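You operate a simulated robot arm through the tools that you are given. There is no shell and no other tool.

Carry out the task below with a simulated robot arm. There is one attempt and no reset: what you move stays moved.

Task
Stop the white unit's free flow with the valve seat knob; test it.
Fine: effort about 3.0 mbar, within 0.1 on the display; input port closed, black switch on inhale, breathing knob at 1; the test must end OK.

Only the result counts: the job must be done as asked and must still hold three seconds after the hand-in. Knocking over, shifting, dropping, spilling or breaking anything else fails it.

Robot
A 6-joint arm with a three-finger gripper, fixed in place. Base frame: the origin is at the foot of the arm, x ahead of it, y to its left, z up. Lengths are in mm, angles in rad, forces in N, time in s.
Its first joint turns from -2.897 to 2.897 rad. Payload 4.89 kg.
The tool frame sits at the grasp point between the pads (the TCP): z along the fingers, y along the line on which they close. The tips reach 30 mm beyond it. Largest opening 164 mm; the body of the gripper starts 125 mm behind the TCP.
Orientation is told as [roll, pitch, yaw] about the base's x, y, z axes, in that order, counted from this pose: with the fingers straight down and closing along the base's y, the tool's x points along the base's -x, its y along +y and its z along -z.

Tools
- The arm moves only by the tool send_rows. Its argument "moves" is a list that holds one entry, the list of rows, each a list of 7 numbers: the shift along the tool's x, y, z in units of 300 mm (1.0 is 300 mm), then the turn, a rotation vector about the tool's x, y, z in units of 180 degrees (1.0 is 180 degrees), then the gripper command, from -1 (shut) to 1 (fully open), values between in proportion. In form: [[[x, y, z, wx, wy, wz, fingers], ...]]. A call has 1 to 20 rows; each row is the pose to reach, as a shift and turn from the pose commanded when the call began, along the tool's axes at that moment. A call with a number of a shift or a turn outside -1 to 1 is refused whole. Each row takes 0.2 s and may step no farther than 50 mm and 0.15 rad from the row before; otherwise, or with a gripper value out of range, the whole call is refused. Where a pose cannot be reached the arm comes as near as it can. A force on the tool above 40 N (or 10 N above the force at the start of the call, whichever is more), or a blocked arm, ends the call early, and 0.2 s more pass. The fingers move at their own pace (about 108 mm/s each) and stop on an object; they squeeze with about 26 N. The grip force told is the motor's: it shows also when the fingers shut on nothing. Time passes only in rows, and 0.2 s behind the last, so rows that repeat a pose let the fingers close. The reply holds the time, the measured pose of the TCP, the force on the tool along the base axes, the opening and the grip force, in the units named above and with some noise, with the torque about the TCP (base axes, N m) and any sound that the robot's microphone picked up.
- Cameras (640 x 400 px; columns grow to the right, rows downward): "scene" is fixed at [51.4, 649.3, 1612.2]; the picture's right is [-0.70, -0.72, 0.00], its down [-0.19, 0.19, -0.96] and it looks along [0.69, -0.67, -0.27] (base axes); focal length 323 px, centre (320, 200). "wrist" rides on the gripper at [76, -2, -152] in the tool frame; the picture's right is [0.02, 1.00, 0.00], its down [-0.88, 0.02, -0.47] and it looks along [-0.47, 0.01, 0.88] (tool axes); focal length 247 px, centre (320, 200). There is no depth. A picture from a camera that has moved, and an enlarged one, comes with that camera's place and axes in the base frame and with its lens.
- get_image(camera): a new picture of that camera. No time passes.
- move_column(by): slides the trunk up (or, below 0, down) by that many mm; the arm rides with it, the base frame stays. It gives what a move gives, with no picture.
- zoom(camera, box): a new picture of the part [left, top, right, bottom] of that camera's present view, enlarged. No time passes.
- sign_off(): hands the job in; it is judged then, once.

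Places have to be worked out from the pictures, the camera data and where the tool is seen. Open the gripper and draw the arm clear of the work before you hand the job in, unless the task says otherwise.

The tools are called after "Request:" by a JSON object that holds its "name" and its "arguments". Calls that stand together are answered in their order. send_rows: Moves the arm, as the interface text tells. Its arguments: {"type":"object","properties":{"moves":{"type":"array","items":{"type":"array","items":{"type":"array","items":{"type":"number"}}}}},"required":["moves"]} The other tools are called the same way: move_column (by) slides the trunk up or down; get_image (camera) takes a picture; zoom (camera, box) takes an enlarged picture of a part of a camera's view; sign_off () hands the job in.

At the start:

```text
clock: 0.0
ee_pos: [519.4, -48.0, 1604.8]
tool_rot: [-0.001, -0.001, 0.0]
contact_force: [0.0, 0.8, 1.3]
ft_torque: [0.0, 0.01, -0.01]
grip_width: 164.0
gripper_force: 0.1
trunk travel left (down, up): [-225.0, 165.0]
```

scene: 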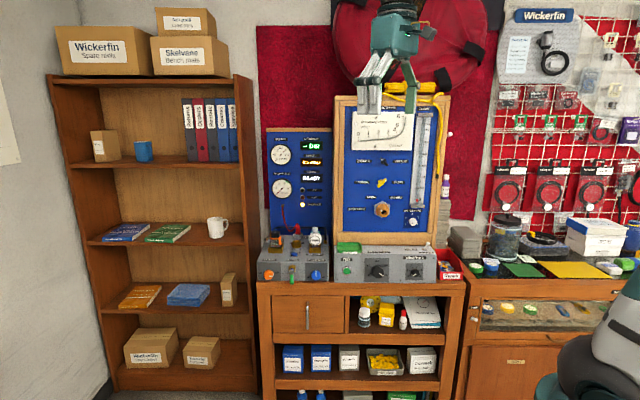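
wrist: 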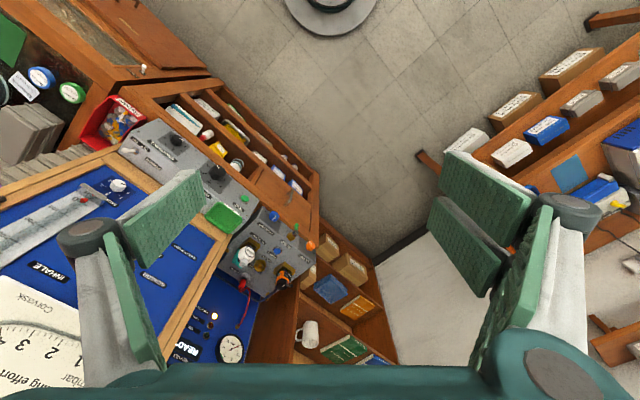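

I'll look closely at the test bench first with enlarged scene views.

Request:
{"name": "zoom", "arguments": {"camera": "scene", "box": [330, 90, 460, 250]}}

Request:
{"name": "zoom", "arguments": {"camera": "scene", "box": [250, 120, 340, 230]}}

Request:
{"name": "zoom", "arguments": {"camera": "scene", "box": [250, 220, 470, 300]}}

Request:
{"name": "zoom", "arguments": {"camera": "scene", "box": [430, 200, 640, 330]}}

Request:
{"name": "get_image", "arguments": {"camera": "wrist"}}

```text
2.50 times, centred on (395, 170) of scene
camera zoom: at [51.4, 649.3, 1612.2], right [-0.7, -0.72, 0.0], down [-0.19, 0.19, -0.96], along [0.69, -0.67, -0.27], focal length 807 px, centre (132, 275)
```

zoom: 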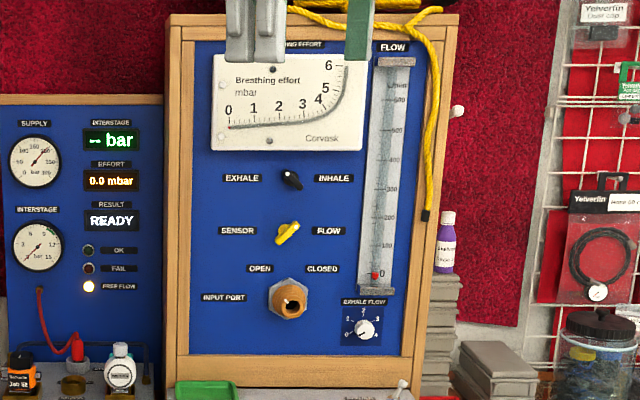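

```text
3.64 times, centred on (295, 175) of scene
camera zoom: at [51.4, 649.3, 1612.2], right [-0.7, -0.72, 0.0], down [-0.19, 0.19, -0.96], along [0.69, -0.67, -0.27], focal length 1174 px, centre (411, 291)
```

zoom: 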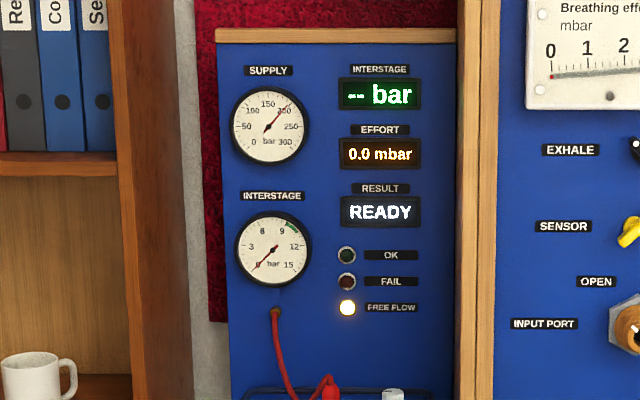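

```text
2.91 times, centred on (360, 260) of scene
camera zoom: at [51.4, 649.3, 1612.2], right [-0.7, -0.72, 0.0], down [-0.19, 0.19, -0.96], along [0.69, -0.67, -0.27], focal length 939 px, centre (204, 26)
```

zoom: 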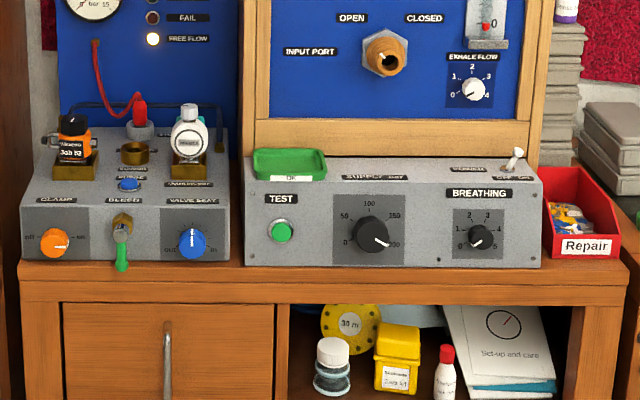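

```text
3.05 times, centred on (535, 265) of scene
camera zoom: at [51.4, 649.3, 1612.2], right [-0.7, -0.72, 0.0], down [-0.19, 0.19, -0.96], along [0.69, -0.67, -0.27], focal length 984 px, centre (-335, 2)
```

zoom: 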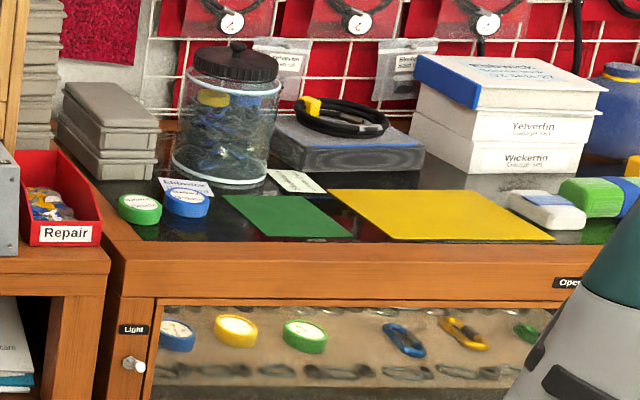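

```text
taken
camera wrist: at [443.1, -48.8, 1755.7], right [-0.02, 1.0, 0.0], down [0.88, 0.02, 0.47], along [0.47, 0.01, -0.88], focal length 247 px, centre (320, 200)
```

wrist: 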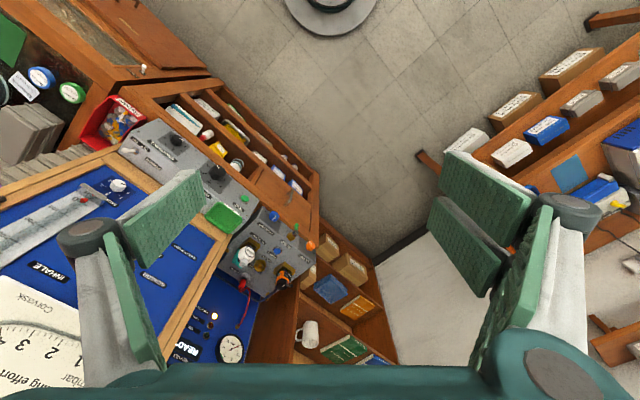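

The bench panel is at a diagonal to the base. I'll enlarge the wrist view and further scene parts to read labels and triangulate.

Request:
{"name": "zoom", "arguments": {"camera": "wrist", "box": [180, 160, 340, 260]}}

Request:
{"name": "zoom", "arguments": {"camera": "wrist", "box": [200, 220, 330, 300]}}

Request:
{"name": "zoom", "arguments": {"camera": "wrist", "box": [60, 90, 260, 215]}}

Request:
{"name": "zoom", "arguments": {"camera": "scene", "box": [255, 225, 335, 285]}}

Request:
{"name": "zoom", "arguments": {"camera": "scene", "box": [330, 235, 450, 295]}}

Request:
{"name": "zoom", "arguments": {"camera": "scene", "box": [340, 150, 440, 240]}}

```text
4.00 times, centred on (260, 210) of wrist
camera zoom: at [443.1, -48.8, 1755.7], right [-0.02, 1.0, 0.0], down [0.88, 0.02, 0.47], along [0.47, 0.01, -0.88], focal length 988 px, centre (560, 160)
```

zoom: 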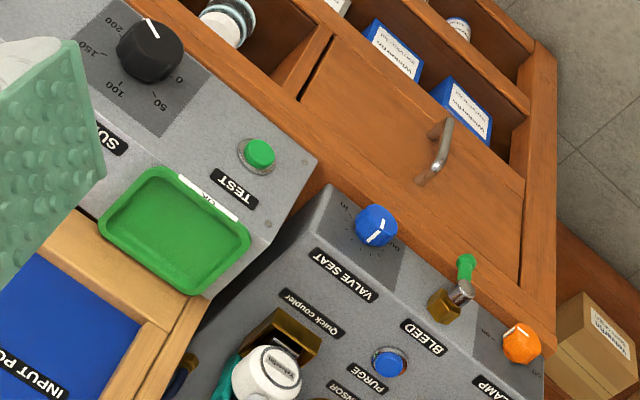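

```text
4.92 times, centred on (265, 260) of wrist
camera zoom: at [443.1, -48.8, 1755.7], right [-0.02, 1.0, 0.0], down [0.88, 0.02, 0.47], along [0.47, 0.01, -0.88], focal length 1216 px, centre (591, -95)
```

zoom: 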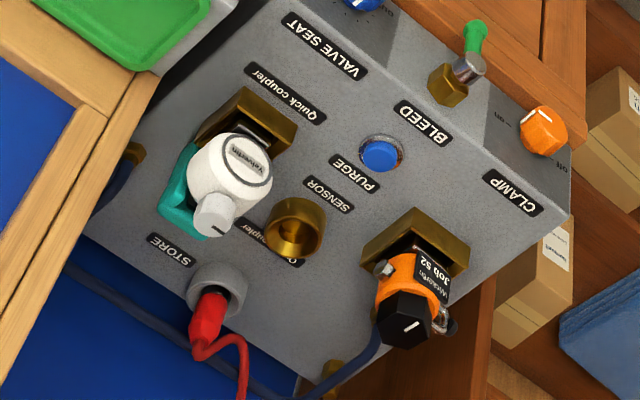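

```text
3.20 times, centred on (160, 152) of wrist
camera zoom: at [443.1, -48.8, 1755.7], right [-0.02, 1.0, 0.0], down [0.88, 0.02, 0.47], along [0.47, 0.01, -0.88], focal length 790 px, centre (832, 352)
```

zoom: 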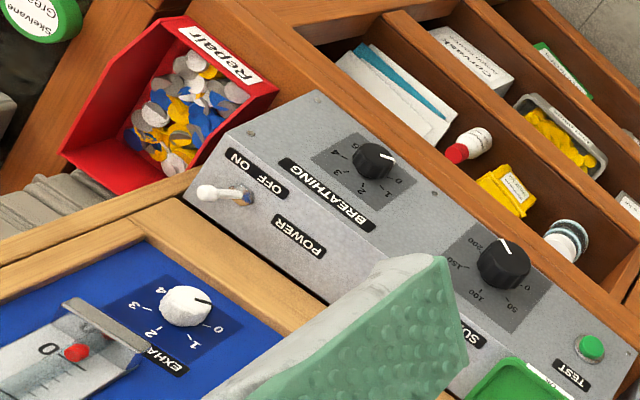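

```text
6.67 times, centred on (295, 255) of scene
camera zoom: at [51.4, 649.3, 1612.2], right [-0.7, -0.72, 0.0], down [-0.19, 0.19, -0.96], along [0.69, -0.67, -0.27], focal length 2153 px, centre (487, -167)
```

zoom: 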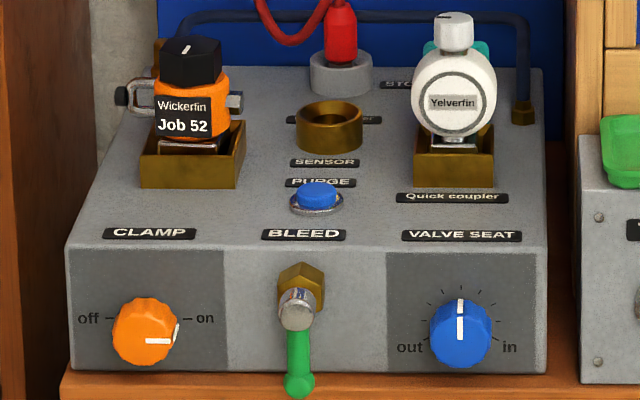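

```text
5.33 times, centred on (390, 265) of scene
camera zoom: at [51.4, 649.3, 1612.2], right [-0.7, -0.72, 0.0], down [-0.19, 0.19, -0.96], along [0.69, -0.67, -0.27], focal length 1722 px, centre (-53, -147)
```

zoom: 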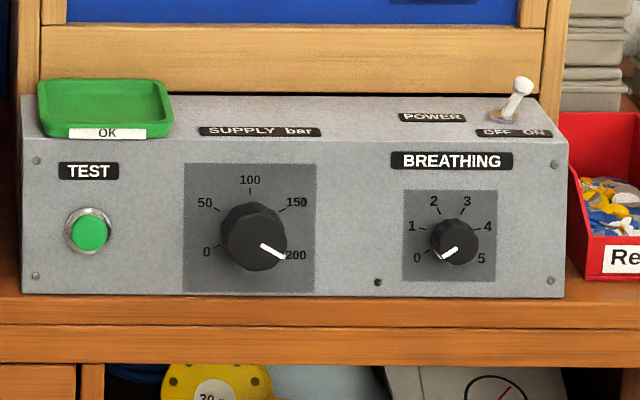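

```text
4.44 times, centred on (390, 195) of scene
camera zoom: at [51.4, 649.3, 1612.2], right [-0.7, -0.72, 0.0], down [-0.19, 0.19, -0.96], along [0.69, -0.67, -0.27], focal length 1435 px, centre (9, 222)
```

zoom: 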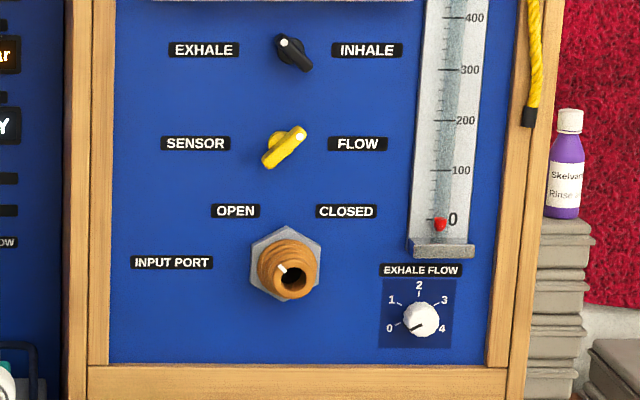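

Next I read the note on the shelf and anything that might give operating hints, to understand the bench.

Request:
{"name": "zoom", "arguments": {"camera": "scene", "box": [395, 290, 450, 335]}}

Request:
{"name": "zoom", "arguments": {"camera": "scene", "box": [260, 125, 335, 180]}}

Request:
{"name": "zoom", "arguments": {"camera": "scene", "box": [260, 175, 335, 235]}}

Request:
{"name": "zoom", "arguments": {"camera": "scene", "box": [335, 90, 455, 165]}}

Request:
{"name": "zoom", "arguments": {"camera": "scene", "box": [480, 5, 640, 100]}}

Request:
{"name": "zoom", "arguments": {"camera": "scene", "box": [300, 0, 460, 110]}}

```text
8.89 times, centred on (422, 312) of scene
camera zoom: at [51.4, 649.3, 1612.2], right [-0.7, -0.72, 0.0], down [-0.19, 0.19, -0.96], along [0.69, -0.67, -0.27], focal length 2870 px, centre (-591, -800)
```

zoom: 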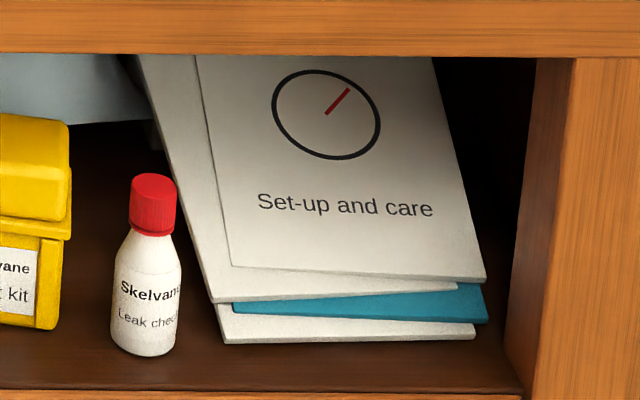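

```text
7.27 times, centred on (298, 152) of scene
camera zoom: at [51.4, 649.3, 1612.2], right [-0.7, -0.72, 0.0], down [-0.19, 0.19, -0.96], along [0.69, -0.67, -0.27], focal length 2348 px, centre (484, 546)
```

zoom: 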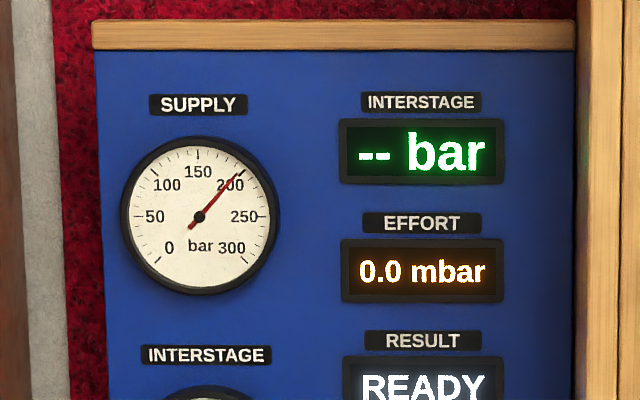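

```text
6.67 times, centred on (298, 205) of scene
camera zoom: at [51.4, 649.3, 1612.2], right [-0.7, -0.72, 0.0], down [-0.19, 0.19, -0.96], along [0.69, -0.67, -0.27], focal length 2153 px, centre (470, 167)
```

zoom: 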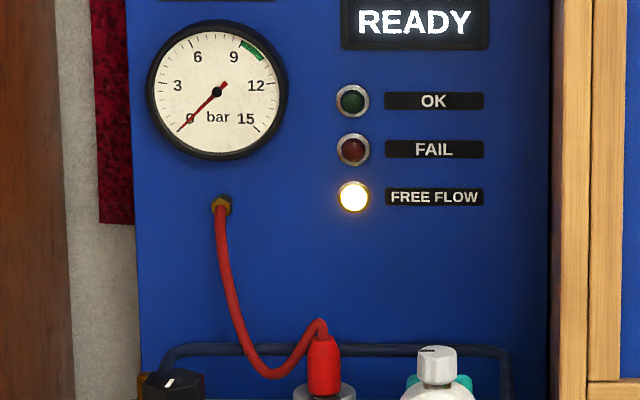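

```text
5.33 times, centred on (395, 128) of scene
camera zoom: at [51.4, 649.3, 1612.2], right [-0.7, -0.72, 0.0], down [-0.19, 0.19, -0.96], along [0.69, -0.67, -0.27], focal length 1722 px, centre (-80, 587)
```

zoom: 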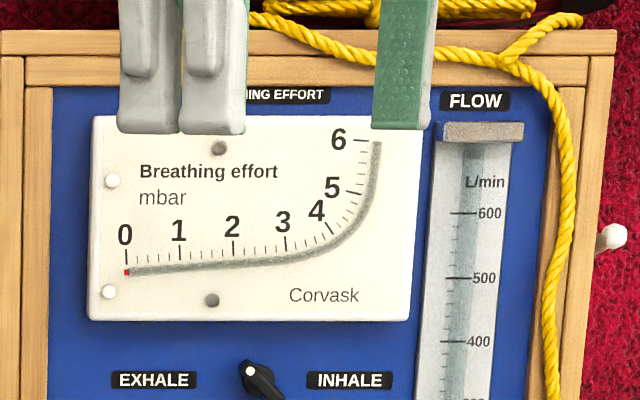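

```text
4.00 times, centred on (560, 52) of scene
camera zoom: at [51.4, 649.3, 1612.2], right [-0.7, -0.72, 0.0], down [-0.19, 0.19, -0.96], along [0.69, -0.67, -0.27], focal length 1292 px, centre (-640, 790)
```

zoom: 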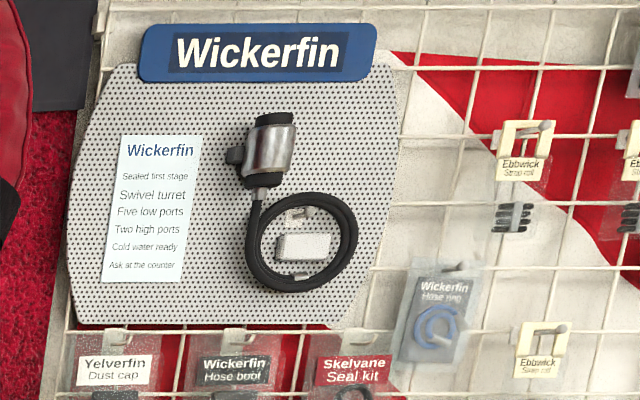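

```text
3.64 times, centred on (380, 55) of scene
camera zoom: at [51.4, 649.3, 1612.2], right [-0.7, -0.72, 0.0], down [-0.19, 0.19, -0.96], along [0.69, -0.67, -0.27], focal length 1174 px, centre (102, 727)
```

zoom: 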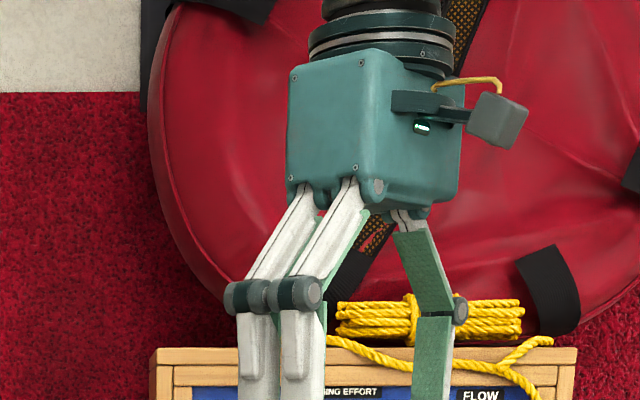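

The switches, knobs and test button all face the scene camera, along about [0.72, -0.70, 0]. Valve seat knob is near (971,-220,918), test button near (883,-324,930). I swing the tool to horizontal facing the bench, at a safe standoff.

Request:
{"name": "send_rows", "arguments": {"moves": [[[-0.064, -0.003, 0.069, 0.0137, -0.0338, 0.0137, 1], [-0.129, -0.006, 0.138, 0.0274, -0.0675, 0.0274, 1], [-0.193, -0.009, 0.207, 0.0411, -0.1013, 0.0411, 1], [-0.257, -0.011, 0.276, 0.0548, -0.1351, 0.0548, 1], [-0.321, -0.014, 0.345, 0.0685, -0.1689, 0.0685, 1], [-0.386, -0.017, 0.414, 0.0822, -0.2026, 0.0822, 1], [-0.45, -0.02, 0.483, 0.0959, -0.2364, 0.0959, 1], [-0.514, -0.023, 0.552, 0.1097, -0.2702, 0.1097, 1], [-0.579, -0.026, 0.621, 0.1234, -0.3039, 0.1234, 1], [-0.643, -0.029, 0.69, 0.1371, -0.3377, 0.1371, 1], [-0.707, -0.031, 0.76, 0.1508, -0.3715, 0.1508, 1], [-0.771, -0.034, 0.829, 0.1645, -0.4053, 0.1645, 1], [-0.836, -0.037, 0.898, 0.1782, -0.439, 0.1782, 1], [-0.9, -0.04, 0.967, 0.1919, -0.4728, 0.1919, 1]]]}}

```text
clock: 3.0
ee_pos: [787.8, -57.5, 1313.1]
tool_rot: [2.547, -1.567, 2.965]
contact_force: [-2.6, -0.6, 1.1]
ft_torque: [0.12, 0.07, 0.28]
grip_width: 163.6
gripper_force: 0.0
trunk travel left (down, up): [-225.0, 165.0]
```

The tool reached the horizontal pose. I'll check the views from the new pose.

Request:
{"name": "get_image", "arguments": {"camera": "wrist"}}

Request:
{"name": "get_image", "arguments": {"camera": "scene"}}

```text
taken
camera wrist: at [677.3, 47.1, 1235.9], right [0.7, 0.72, -0.02], down [-0.33, 0.34, 0.88], along [0.64, -0.61, 0.48], focal length 247 px, centre (320, 200)
```

wrist: 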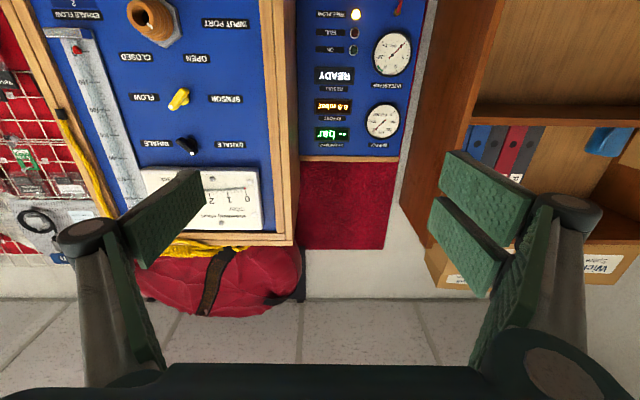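

```text
taken
```

scene: 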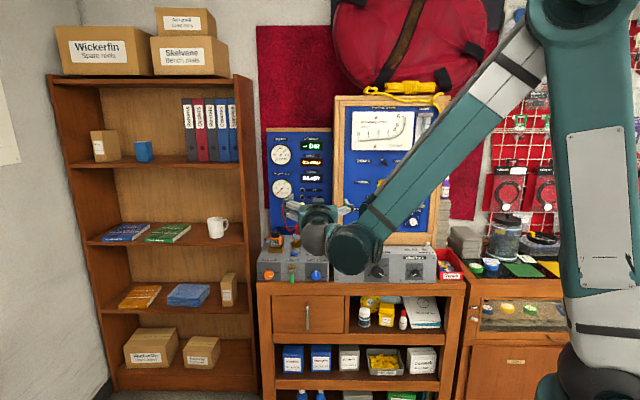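

The displays remain visible beside the arm. I lower the tool 300 mm to look at the box fronts from the wrist camera.

Request:
{"name": "send_rows", "arguments": {"moves": [[[0.143, 0, 0, 0, 0, 0, 1], [0.286, 0, 0, 0, 0, 0, 1], [0.429, 0, 0, 0, 0, 0, 1], [0.571, 0, 0, 0, 0, 0, 1], [0.714, 0, 0, 0, 0, 0, 1], [0.857, 0, 0, 0, 0, 0, 1], [1.0, 0, 0, 0, 0, 0, 1]]]}}

Request:
{"name": "get_image", "arguments": {"camera": "wrist"}}

Request:
{"name": "get_image", "arguments": {"camera": "scene"}}

```text
clock: 4.6
ee_pos: [849.1, -44.8, 1078.7]
tool_rot: [-0.01, -1.564, -0.767]
contact_force: [0.8, -0.1, 0.1]
ft_torque: [-0.02, 0.0, -0.01]
grip_width: 164.1
gripper_force: 0.1
out of reach, approached as far as the arm can: row 5, 6, 7
trunk travel left (down, up): [-225.0, 165.0]
```

```text
taken
camera wrist: at [738.7, 62.1, 1001.9], right [0.7, 0.71, -0.02], down [-0.32, 0.34, 0.88], along [0.64, -0.61, 0.47], focal length 247 px, centre (320, 200)
```

wrist: 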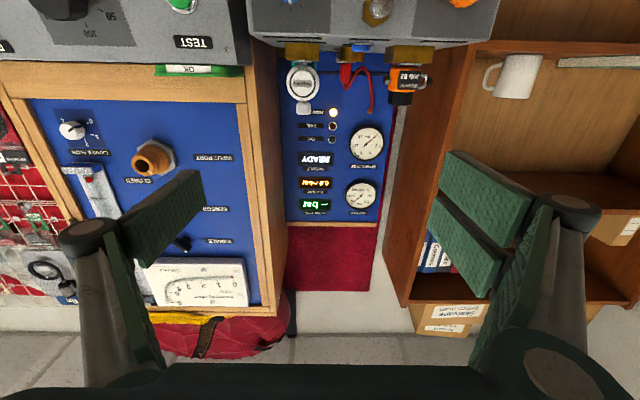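

```text
taken
```

scene: 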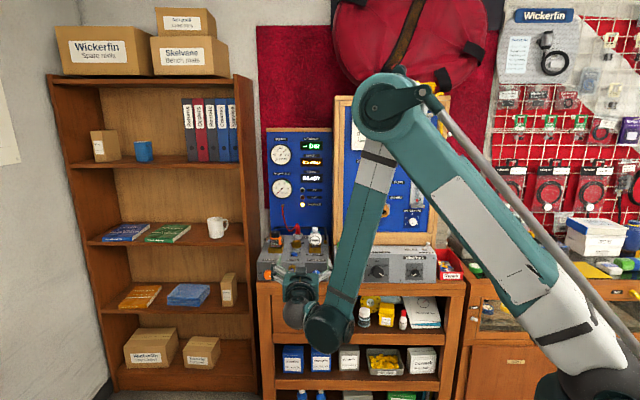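

Low targets are out of reach with the trunk this high. I lower the trunk by 100 mm and check where things end up.

Request:
{"name": "move_column", "arguments": {"by": -100}}

Request:
{"name": "get_image", "arguments": {"camera": "scene"}}

```text
clock: 5.9
ee_pos: [848.2, -43.3, 978.3]
tool_rot: [-0.015, -1.566, -0.762]
contact_force: [0.1, -0.2, -0.2]
ft_torque: [0.0, -0.01, 0.05]
grip_width: 164.0
gripper_force: 0.1
trunk travel left (down, up): [-125.0, 265.0]
```

```text
taken
```

scene: 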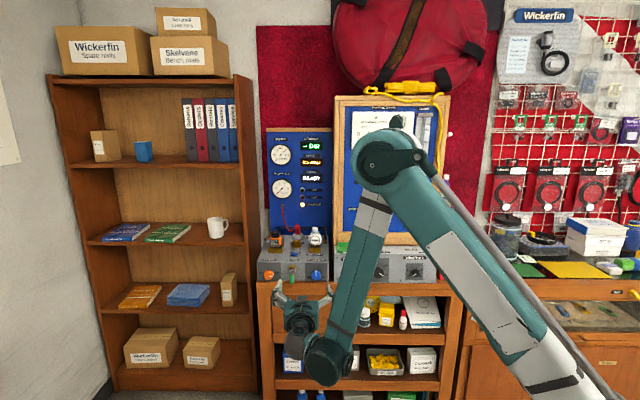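

I send a null row to see which pose counts as commanded now.

Request:
{"name": "send_rows", "arguments": {"moves": [[[0, 0, 0, 0, 0, 0, 1]]]}}

Request:
{"name": "get_image", "arguments": {"camera": "wrist"}}

```text
clock: 6.3
ee_pos: [849.4, -44.4, 978.9]
tool_rot: [-0.008, -1.565, -0.767]
contact_force: [0.6, 0.0, -0.3]
ft_torque: [0.02, -0.04, 0.0]
grip_width: 163.9
gripper_force: 0.2
trunk travel left (down, up): [-125.0, 265.0]
```

```text
taken
camera wrist: at [738.4, 62.0, 902.5], right [0.7, 0.71, -0.02], down [-0.32, 0.34, 0.88], along [0.64, -0.61, 0.47], focal length 247 px, centre (320, 200)
```

wrist: 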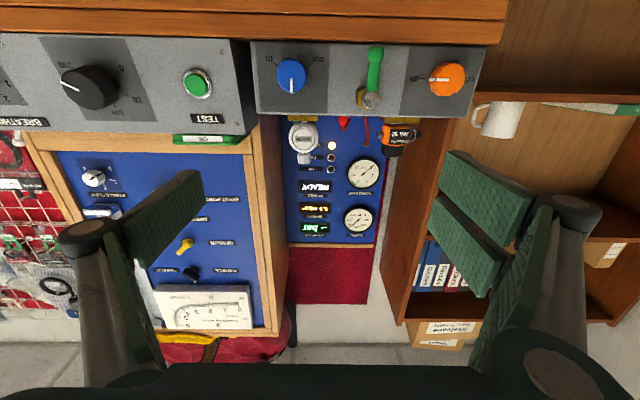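

I zoom the wrist view on the box fronts to measure knob, button and face alignment.

Request:
{"name": "zoom", "arguments": {"camera": "wrist", "box": [160, 10, 500, 160]}}

Request:
{"name": "zoom", "arguments": {"camera": "wrist", "box": [0, 10, 260, 160]}}

Request:
{"name": "zoom", "arguments": {"camera": "wrist", "box": [60, 150, 300, 340]}}

```text
1.88 times, centred on (330, 85) of wrist
camera zoom: at [738.4, 62.0, 902.5], right [0.7, 0.71, -0.02], down [-0.32, 0.34, 0.88], along [0.64, -0.61, 0.47], focal length 465 px, centre (301, 416)
```

zoom: 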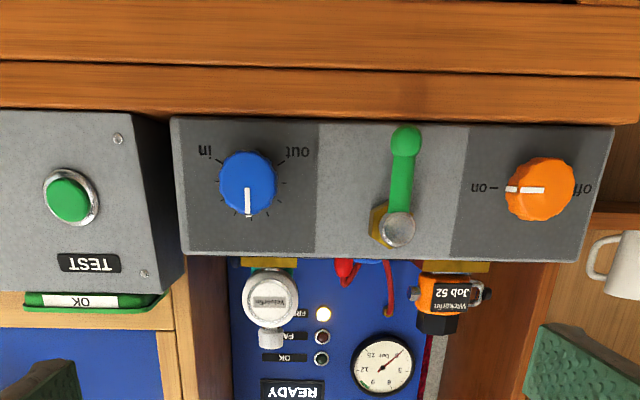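

```text
2.46 times, centred on (130, 85) of wrist
camera zoom: at [738.4, 62.0, 902.5], right [0.7, 0.71, -0.02], down [-0.32, 0.34, 0.88], along [0.64, -0.61, 0.47], focal length 608 px, centre (788, 483)
```

zoom: 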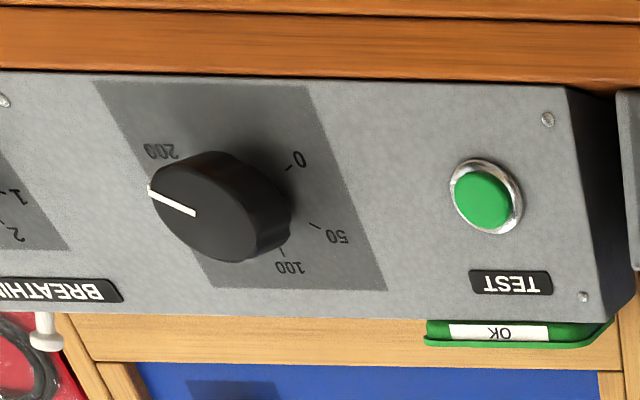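

```text
2.11 times, centred on (180, 245) of wrist
camera zoom: at [738.4, 62.0, 902.5], right [0.7, 0.71, -0.02], down [-0.32, 0.34, 0.88], along [0.64, -0.61, 0.47], focal length 520 px, centre (615, 105)
```

zoom: 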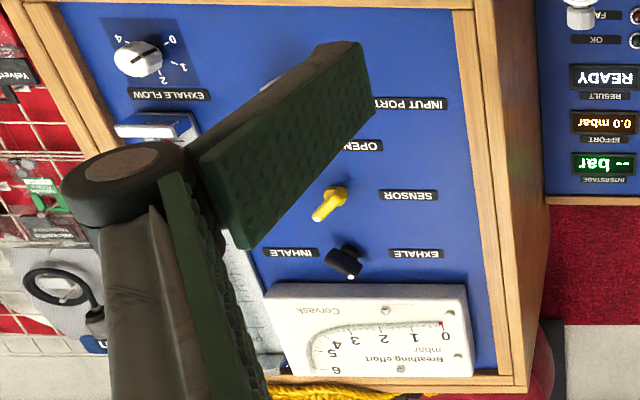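

Box fronts are square to the tool within about half a degree. The valve seat knob lies about 68 mm below, 41 mm along -tool y and ~227 mm ahead of the TCP; I line up with it and narrow the fingers to ~80 mm.

Request:
{"name": "send_rows", "arguments": {"moves": [[[0.057, -0.034, 0.0, 0, 0, 0, 0], [0.113, -0.068, 0.05, 0, 0, 0, 0], [0.17, -0.102, 0.12, 0, 0, 0, 0], [0.227, -0.136, 0.2, 0, 0, 0, 0], [0.227, -0.136, 0.267, 0, 0, 0, 0]]]}}

Request:
{"name": "get_image", "arguments": {"camera": "wrist"}}

Request:
{"name": "get_image", "arguments": {"camera": "scene"}}

```text
clock: 7.5
ee_pos: [905.2, -125.7, 936.3]
tool_rot: [-0.016, -1.563, -0.761]
contact_force: [0.0, 1.2, 0.7]
ft_torque: [0.1, 0.09, 0.02]
grip_width: 82.0
gripper_force: 0.0
out of reach, approached as far as the arm can: row 1, 2, 3, 4, 5
trunk travel left (down, up): [-125.0, 265.0]
```

```text
taken
camera wrist: at [796.0, -19.1, 860.0], right [0.7, 0.71, -0.02], down [-0.32, 0.34, 0.88], along [0.64, -0.61, 0.47], focal length 247 px, centre (320, 200)
```

wrist: 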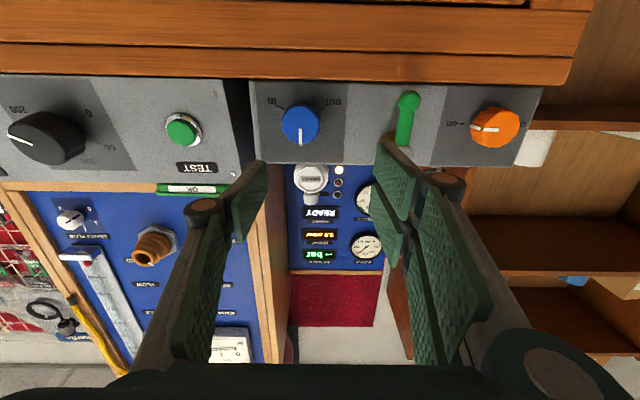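

```text
taken
```

scene: 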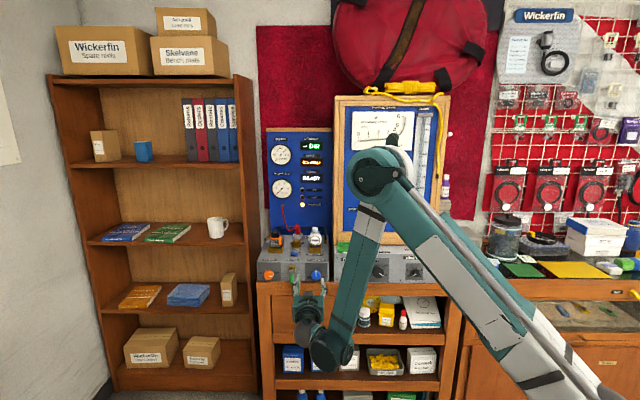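

Still short on height, so I lower the trunk another 60 mm (tips stay about 90 mm clear of the table edge).

Request:
{"name": "move_column", "arguments": {"by": -60}}

Request:
{"name": "get_image", "arguments": {"camera": "wrist"}}

```text
clock: 8.5
ee_pos: [905.5, -125.2, 875.2]
tool_rot: [-0.02, -1.561, -0.759]
contact_force: [0.2, -0.1, -0.9]
ft_torque: [-0.04, -0.01, 0.01]
grip_width: 82.0
gripper_force: 0.0
trunk travel left (down, up): [-65.0, 325.0]
```

```text
taken
camera wrist: at [796.0, -19.2, 800.1], right [0.7, 0.71, -0.02], down [-0.32, 0.34, 0.88], along [0.64, -0.61, 0.47], focal length 247 px, centre (320, 200)
```

wrist: 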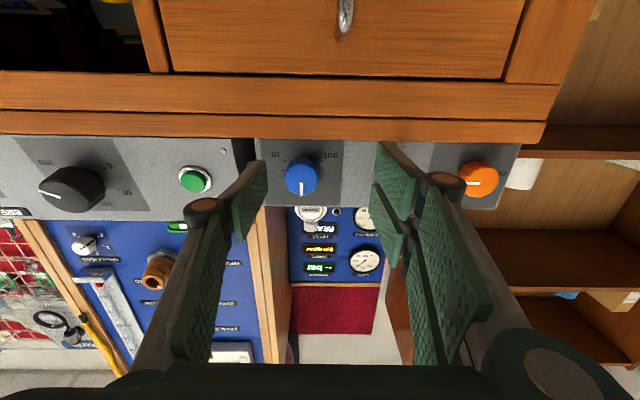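

Two views 60 mm apart put the knob face ~130 mm ahead of the TCP at z≈914, 22 mm along -tool y. I align and advance 60 mm.

Request:
{"name": "send_rows", "arguments": {"moves": [[[-0.065, -0.037, 0.0, 0, 0, 0, 0], [-0.13, -0.075, 0.0, 0, 0, 0, 0], [-0.13, -0.075, 0.1, 0, 0, 0, 0], [-0.13, -0.075, 0.2, 0, 0, 0, 0]]]}}

Request:
{"name": "get_image", "arguments": {"camera": "wrist"}}

Request:
{"name": "zoom", "arguments": {"camera": "wrist", "box": [220, 70, 420, 210]}}

Request:
{"name": "zoom", "arguments": {"camera": "scene", "box": [250, 200, 400, 310]}}

```text
clock: 9.5
ee_pos: [931.3, -182.4, 916.2]
tool_rot: [-0.008, -1.563, -0.769]
contact_force: [-0.7, 1.0, -0.1]
ft_torque: [0.07, 0.07, 0.04]
grip_width: 81.7
gripper_force: 0.1
trunk travel left (down, up): [-65.0, 325.0]
```

```text
taken
camera wrist: at [822.2, -76.6, 839.6], right [0.7, 0.71, -0.02], down [-0.32, 0.34, 0.88], along [0.64, -0.61, 0.47], focal length 247 px, centre (320, 200)
```

wrist: 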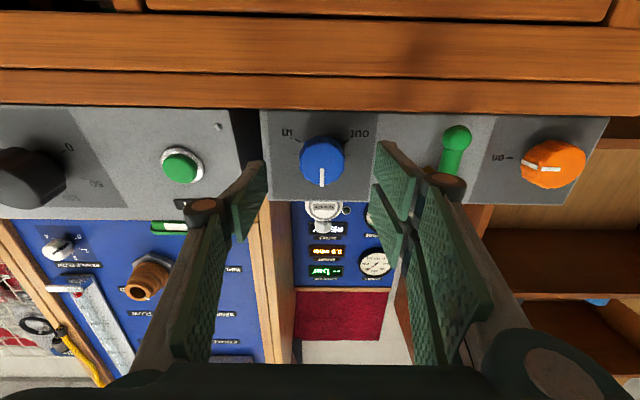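

```text
2.86 times, centred on (320, 140) of wrist
camera zoom: at [822.2, -76.6, 839.6], right [0.7, 0.71, -0.02], down [-0.32, 0.34, 0.88], along [0.64, -0.61, 0.47], focal length 706 px, centre (320, 371)
```

zoom: 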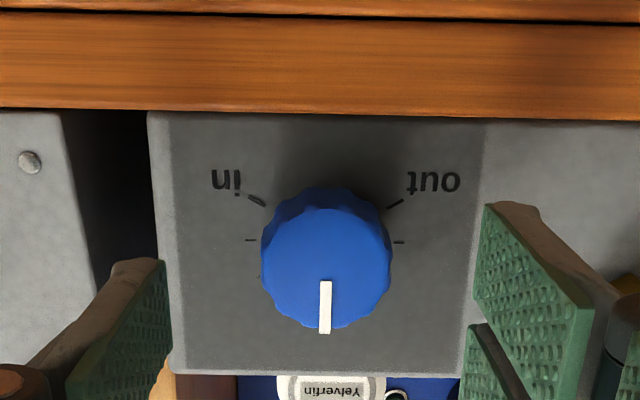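

```text
3.64 times, centred on (325, 255) of scene
camera zoom: at [51.4, 649.3, 1612.2], right [-0.7, -0.72, 0.0], down [-0.19, 0.19, -0.96], along [0.69, -0.67, -0.27], focal length 1174 px, centre (302, 0)
```

zoom: 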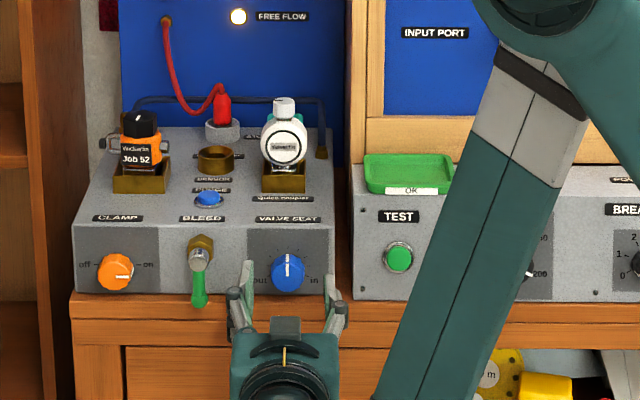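

Knob is centred within ~1.5 mm at z≈915. I advance 52 mm and then close on the knob.

Request:
{"name": "send_rows", "arguments": {"moves": [[[0.003, 0.005, 0.06, 0, 0, 0, 0], [0.003, 0.005, 0.12, 0, 0, 0, 0], [0.003, 0.005, 0.173, 0, 0, 0, 0]]]}}

Request:
{"name": "zoom", "arguments": {"camera": "wrist", "box": [220, 70, 420, 210]}}

Request:
{"name": "zoom", "arguments": {"camera": "scene", "box": [250, 120, 400, 310]}}

```text
clock: 10.4
ee_pos: [963.2, -218.1, 914.0]
tool_rot: [0.274, -1.564, -1.053]
contact_force: [-65.6, 36.4, -0.5]
ft_torque: [-0.09, -1.08, -5.49]
grip_width: 47.8
gripper_force: 25.5
trunk travel left (down, up): [-65.0, 325.0]
stopped in row 3: the force on the tool passed its limit at 56 N (the readings are from after the stop); the commanded pose is now the measured one
```

```text
2.86 times, centred on (320, 140) of wrist
camera zoom: at [854.7, -110.0, 839.2], right [0.7, 0.71, -0.02], down [-0.32, 0.34, 0.88], along [0.64, -0.62, 0.47], focal length 706 px, centre (320, 371)
```

zoom: 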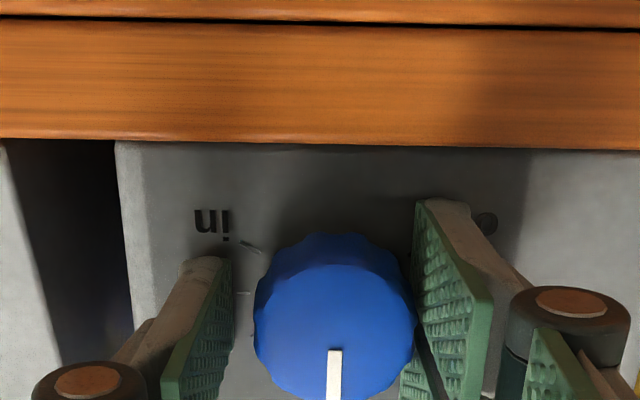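

```text
2.11 times, centred on (325, 215) of scene
camera zoom: at [51.4, 649.3, 1612.2], right [-0.7, -0.72, 0.0], down [-0.19, 0.19, -0.96], along [0.69, -0.67, -0.27], focal length 680 px, centre (310, 168)
```

zoom: 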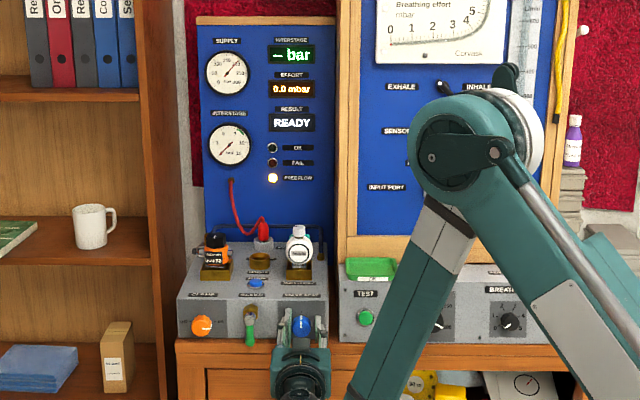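

The fingertips touched the panel face (about 70 N reaction) and the call stopped. I back off 12 mm right away and look.

Request:
{"name": "send_rows", "arguments": {"moves": [[[0, 0, -0.04, 0, 0, 0, 0], [0, 0, -0.04, 0, 0, 0, 0]]]}}

Request:
{"name": "zoom", "arguments": {"camera": "wrist", "box": [220, 70, 420, 210]}}

Request:
{"name": "zoom", "arguments": {"camera": "scene", "box": [255, 225, 375, 305]}}

```text
clock: 11.1
ee_pos: [959.6, -210.2, 912.6]
tool_rot: [0.121, -1.563, -0.899]
contact_force: [-0.4, 0.2, -1.2]
ft_torque: [-0.04, -0.04, -0.02]
grip_width: 81.9
gripper_force: 0.0
trunk travel left (down, up): [-65.0, 325.0]
```

```text
2.86 times, centred on (320, 140) of wrist
camera zoom: at [849.7, -103.5, 837.6], right [0.7, 0.71, -0.02], down [-0.32, 0.34, 0.89], along [0.64, -0.61, 0.46], focal length 706 px, centre (320, 371)
```

zoom: 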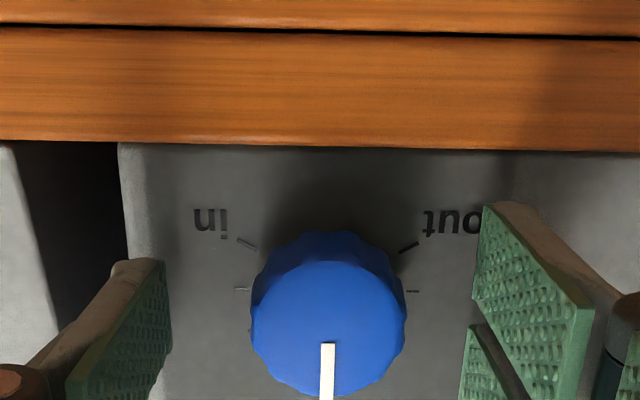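

```text
5.00 times, centred on (315, 265) of scene
camera zoom: at [51.4, 649.3, 1612.2], right [-0.7, -0.72, 0.0], down [-0.19, 0.19, -0.96], along [0.69, -0.67, -0.27], focal length 1615 px, centre (345, -125)
```

zoom: 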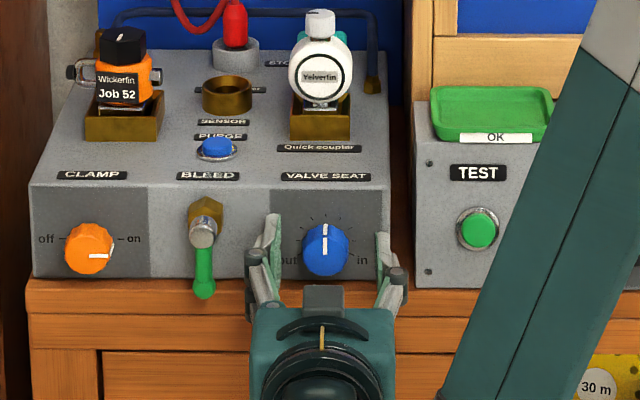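

Only the fingertips had met the panel; knob and boxes look unmoved. By re-measuring, the knob face is already behind my fingertips by ~18 mm, so I close here.

Request:
{"name": "send_rows", "arguments": {"moves": [[[0, 0, 0, 0, 0, 0, -1], [0, 0, 0, 0, 0, 0, -1], [0, 0, 0, 0, 0, 0, -1]]]}}

Request:
{"name": "get_image", "arguments": {"camera": "wrist"}}

Request:
{"name": "zoom", "arguments": {"camera": "scene", "box": [255, 125, 375, 305]}}

```text
clock: 11.8
ee_pos: [960.8, -207.6, 914.2]
tool_rot: [0.045, -1.562, -0.824]
contact_force: [25.0, 8.0, 7.4]
ft_torque: [0.0, -0.04, 0.56]
grip_width: 40.8
gripper_force: 45.0
trunk travel left (down, up): [-65.0, 325.0]
```

```text
taken
camera wrist: at [850.5, -102.4, 837.5], right [0.7, 0.71, -0.02], down [-0.32, 0.34, 0.89], along [0.64, -0.61, 0.47], focal length 247 px, centre (320, 200)
```

wrist: 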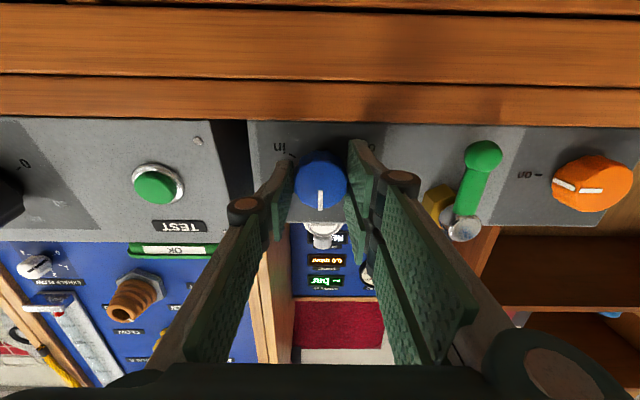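

```text
2.22 times, centred on (315, 215) of scene
camera zoom: at [51.4, 649.3, 1612.2], right [-0.7, -0.72, 0.0], down [-0.19, 0.19, -0.96], along [0.69, -0.67, -0.27], focal length 718 px, centre (331, 167)
```

zoom: 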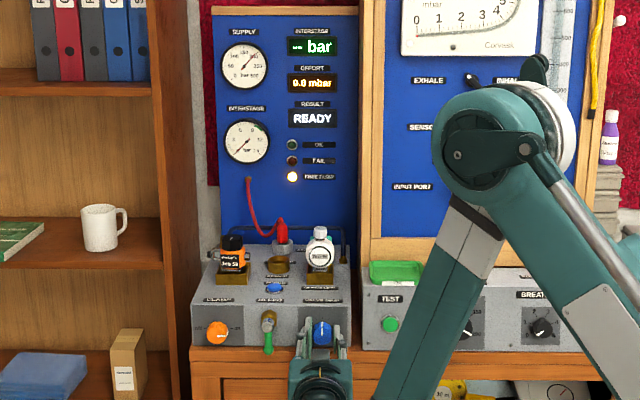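

Grip is on the knob (40.8 mm). I relieve the ~2.5 mm side offset and turn clockwise (towards "in") by 0.4 rad, then check the LED.

Request:
{"name": "send_rows", "arguments": {"moves": [[[0, 0.008, 0, 0, 0, 0, -1], [0, 0.008, 0, 0, 0, 0.032, -1], [0, 0.008, 0, 0, 0, 0.064, -1], [0, 0.008, 0, 0, 0, 0.096, -1], [0, 0.008, 0, 0, 0, 0.128, -1], [0, 0.008, 0, 0, 0, 0.128, -1]]]}}

Request:
{"name": "zoom", "arguments": {"camera": "scene", "box": [255, 125, 375, 305]}}

Request:
{"name": "get_image", "arguments": {"camera": "wrist"}}

```text
clock: 13.2
ee_pos: [960.6, -208.6, 912.8]
tool_rot: [1.545, -1.167, -2.33]
contact_force: [-5.9, -17.2, -0.7]
ft_torque: [-0.15, -0.12, -0.66]
grip_width: 40.9
gripper_force: 44.7
trunk travel left (down, up): [-65.0, 325.0]
```

```text
2.22 times, centred on (315, 215) of scene
camera zoom: at [51.4, 649.3, 1612.2], right [-0.7, -0.72, 0.0], down [-0.19, 0.19, -0.96], along [0.69, -0.67, -0.27], focal length 718 px, centre (331, 167)
```

zoom: 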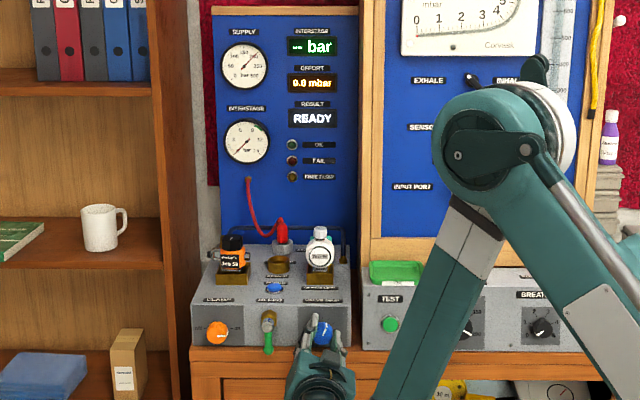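

```text
taken
camera wrist: at [871.9, -80.6, 842.8], right [0.66, 0.66, 0.37], down [-0.56, 0.09, 0.82], along [0.5, -0.75, 0.43], focal length 247 px, centre (320, 200)
```

wrist: 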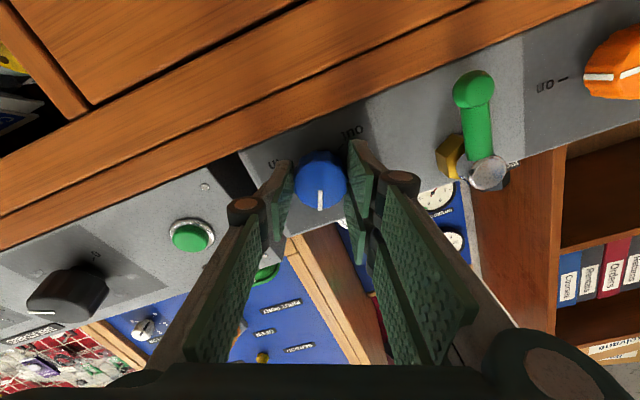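

FREE FLOW went out after 23° of turn. Now I release, retract 100 mm and square the tool up again before setting the other controls.

Request:
{"name": "send_rows", "arguments": {"moves": [[[0, 0, 0, 0, 0, 0, 0], [0, 0, 0, 0, 0, 0, 0], [0, 0, -0.1, 0, 0, 0, 0], [0, 0, -0.2, 0, 0, -0.03, 0], [0, 0, -0.3, 0, 0, -0.06, 0], [0, 0, -0.333, 0, 0, -0.1, 0], [0, 0, -0.333, 0, 0, -0.128, 0]]]}}

Request:
{"name": "get_image", "arguments": {"camera": "wrist"}}

Request:
{"name": "zoom", "arguments": {"camera": "scene", "box": [255, 125, 455, 305]}}

```text
clock: 14.8
ee_pos: [889.8, -137.3, 914.7]
tool_rot: [-0.061, -1.563, -0.717]
contact_force: [0.4, -0.9, -0.2]
ft_torque: [0.01, -0.01, 0.01]
grip_width: 82.2
gripper_force: 0.1
trunk travel left (down, up): [-65.0, 325.0]
```

```text
taken
camera wrist: at [779.8, -30.7, 838.5], right [0.7, 0.71, -0.02], down [-0.32, 0.34, 0.89], along [0.64, -0.61, 0.46], focal length 247 px, centre (320, 200)
```

wrist: 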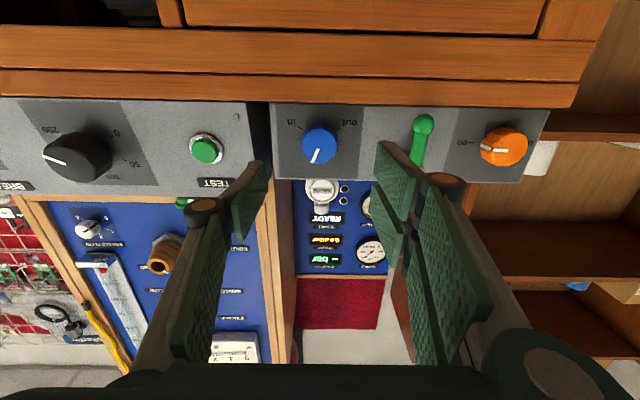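

```text
2.22 times, centred on (355, 215) of scene
camera zoom: at [51.4, 649.3, 1612.2], right [-0.7, -0.72, 0.0], down [-0.19, 0.19, -0.96], along [0.69, -0.67, -0.27], focal length 718 px, centre (242, 167)
```

zoom: 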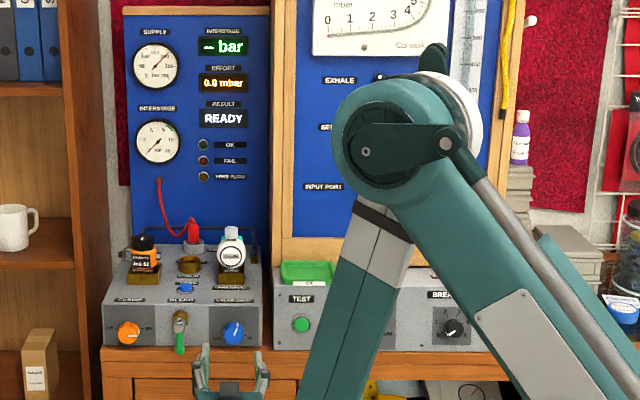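

Now I slide along the bench (tool -y) at this standoff towards the BREATHING knob.

Request:
{"name": "send_rows", "arguments": {"moves": [[[0, -0.15, 0, 0, 0, 0, 0], [0, -0.3, 0, 0, 0, 0, 0], [0, -0.45, 0, 0, 0, 0, 0], [0, -0.6, 0, 0, 0, 0, 0], [0, -0.75, 0, 0, 0, 0, 0], [0, -0.9, 0, 0, 0, 0, 0], [0, -1.0, 0, 0, 0, 0, 0]]]}}

Request:
{"name": "get_image", "arguments": {"camera": "wrist"}}

Request:
{"name": "get_image", "arguments": {"camera": "scene"}}

```text
clock: 16.4
ee_pos: [724.9, -361.2, 1004.1]
tool_rot: [0.003, -1.555, -0.78]
contact_force: [2.4, 2.4, -1.1]
ft_torque: [-0.11, -0.05, -0.44]
grip_width: 81.9
gripper_force: 0.3
out of reach, approached as far as the arm can: row 1, 2, 3, 4, 5, 6, 7
trunk travel left (down, up): [-65.0, 325.0]
```

```text
taken
camera wrist: at [613.5, -253.9, 928.3], right [0.7, 0.71, -0.02], down [-0.31, 0.34, 0.89], along [0.64, -0.62, 0.46], focal length 247 px, centre (320, 200)
```

wrist: 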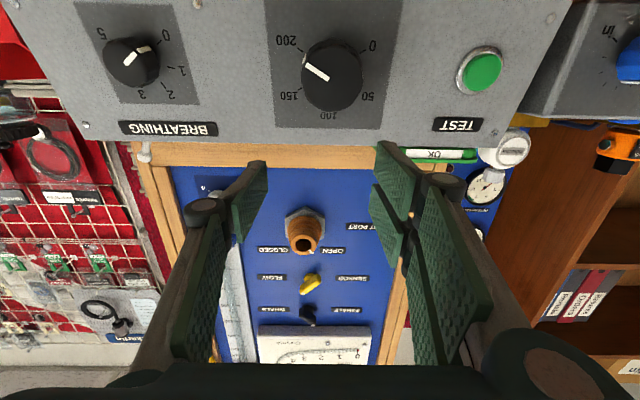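

```text
taken
```

scene: 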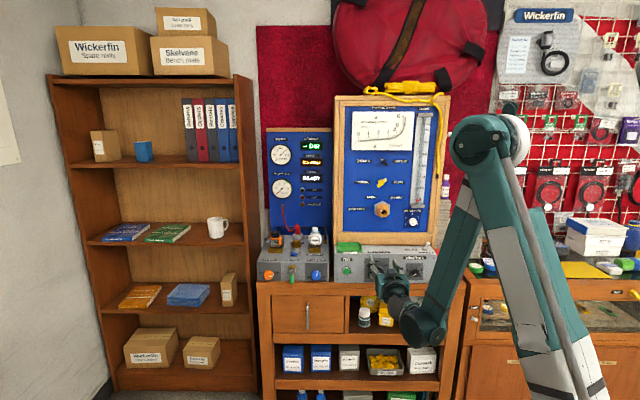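

The low, near-base region is at the arm's limit, so I lower the trunk the remaining 65 mm to gain room.

Request:
{"name": "move_column", "arguments": {"by": -65}}

Request:
{"name": "get_image", "arguments": {"camera": "wrist"}}

```text
clock: 17.5
ee_pos: [722.1, -362.4, 938.4]
tool_rot: [0.075, -1.554, -0.855]
contact_force: [-1.2, -0.4, -0.8]
ft_torque: [-0.01, -0.02, 0.02]
grip_width: 82.2
gripper_force: 0.1
trunk travel left (down, up): [0.0, 390.0]
```

```text
taken
camera wrist: at [612.9, -254.7, 863.6], right [0.7, 0.71, -0.02], down [-0.31, 0.34, 0.89], along [0.64, -0.62, 0.46], focal length 247 px, centre (320, 200)
```

wrist: 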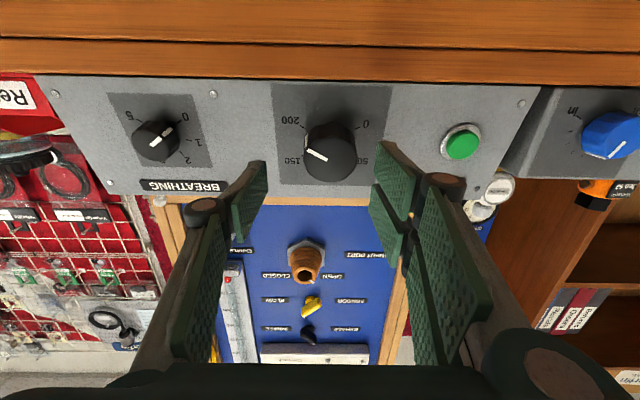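

Breathing knob: ~154 mm along -y, 15 mm lower, face ~79 mm ahead (z≈923). I move laterally to it.

Request:
{"name": "send_rows", "arguments": {"moves": [[[0.013, -0.128, 0, 0, -0.001, 0, 0], [0.026, -0.256, 0, 0, -0.003, 0, 0], [0.039, -0.385, 0, 0, -0.005, 0, 0], [0.051, -0.513, 0, 0, -0.005, 0, 0]]]}}

Request:
{"name": "get_image", "arguments": {"camera": "wrist"}}

Request:
{"name": "get_image", "arguments": {"camera": "scene"}}

```text
clock: 18.5
ee_pos: [628.2, -480.5, 958.4]
tool_rot: [0.25, -1.568, -1.03]
contact_force: [0.6, 0.7, -0.7]
ft_torque: [-0.03, -0.02, -0.16]
grip_width: 81.9
gripper_force: 0.1
out of reach, approached as far as the arm can: row 1, 2, 3, 4
trunk travel left (down, up): [0.0, 390.0]
```

```text
taken
camera wrist: at [519.4, -373.3, 881.5], right [0.7, 0.71, -0.02], down [-0.32, 0.34, 0.88], along [0.63, -0.61, 0.47], focal length 247 px, centre (320, 200)
```

wrist: 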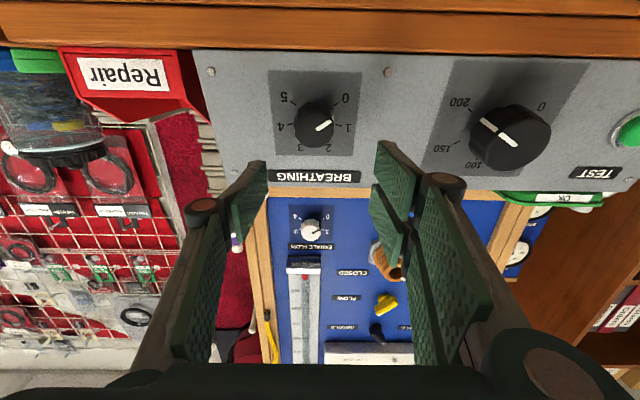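

```text
taken
```

scene: 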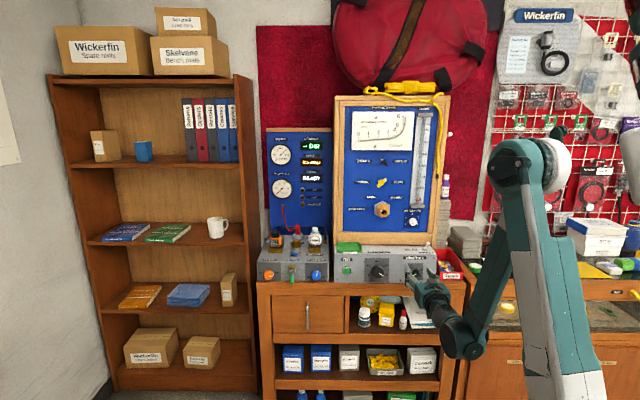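

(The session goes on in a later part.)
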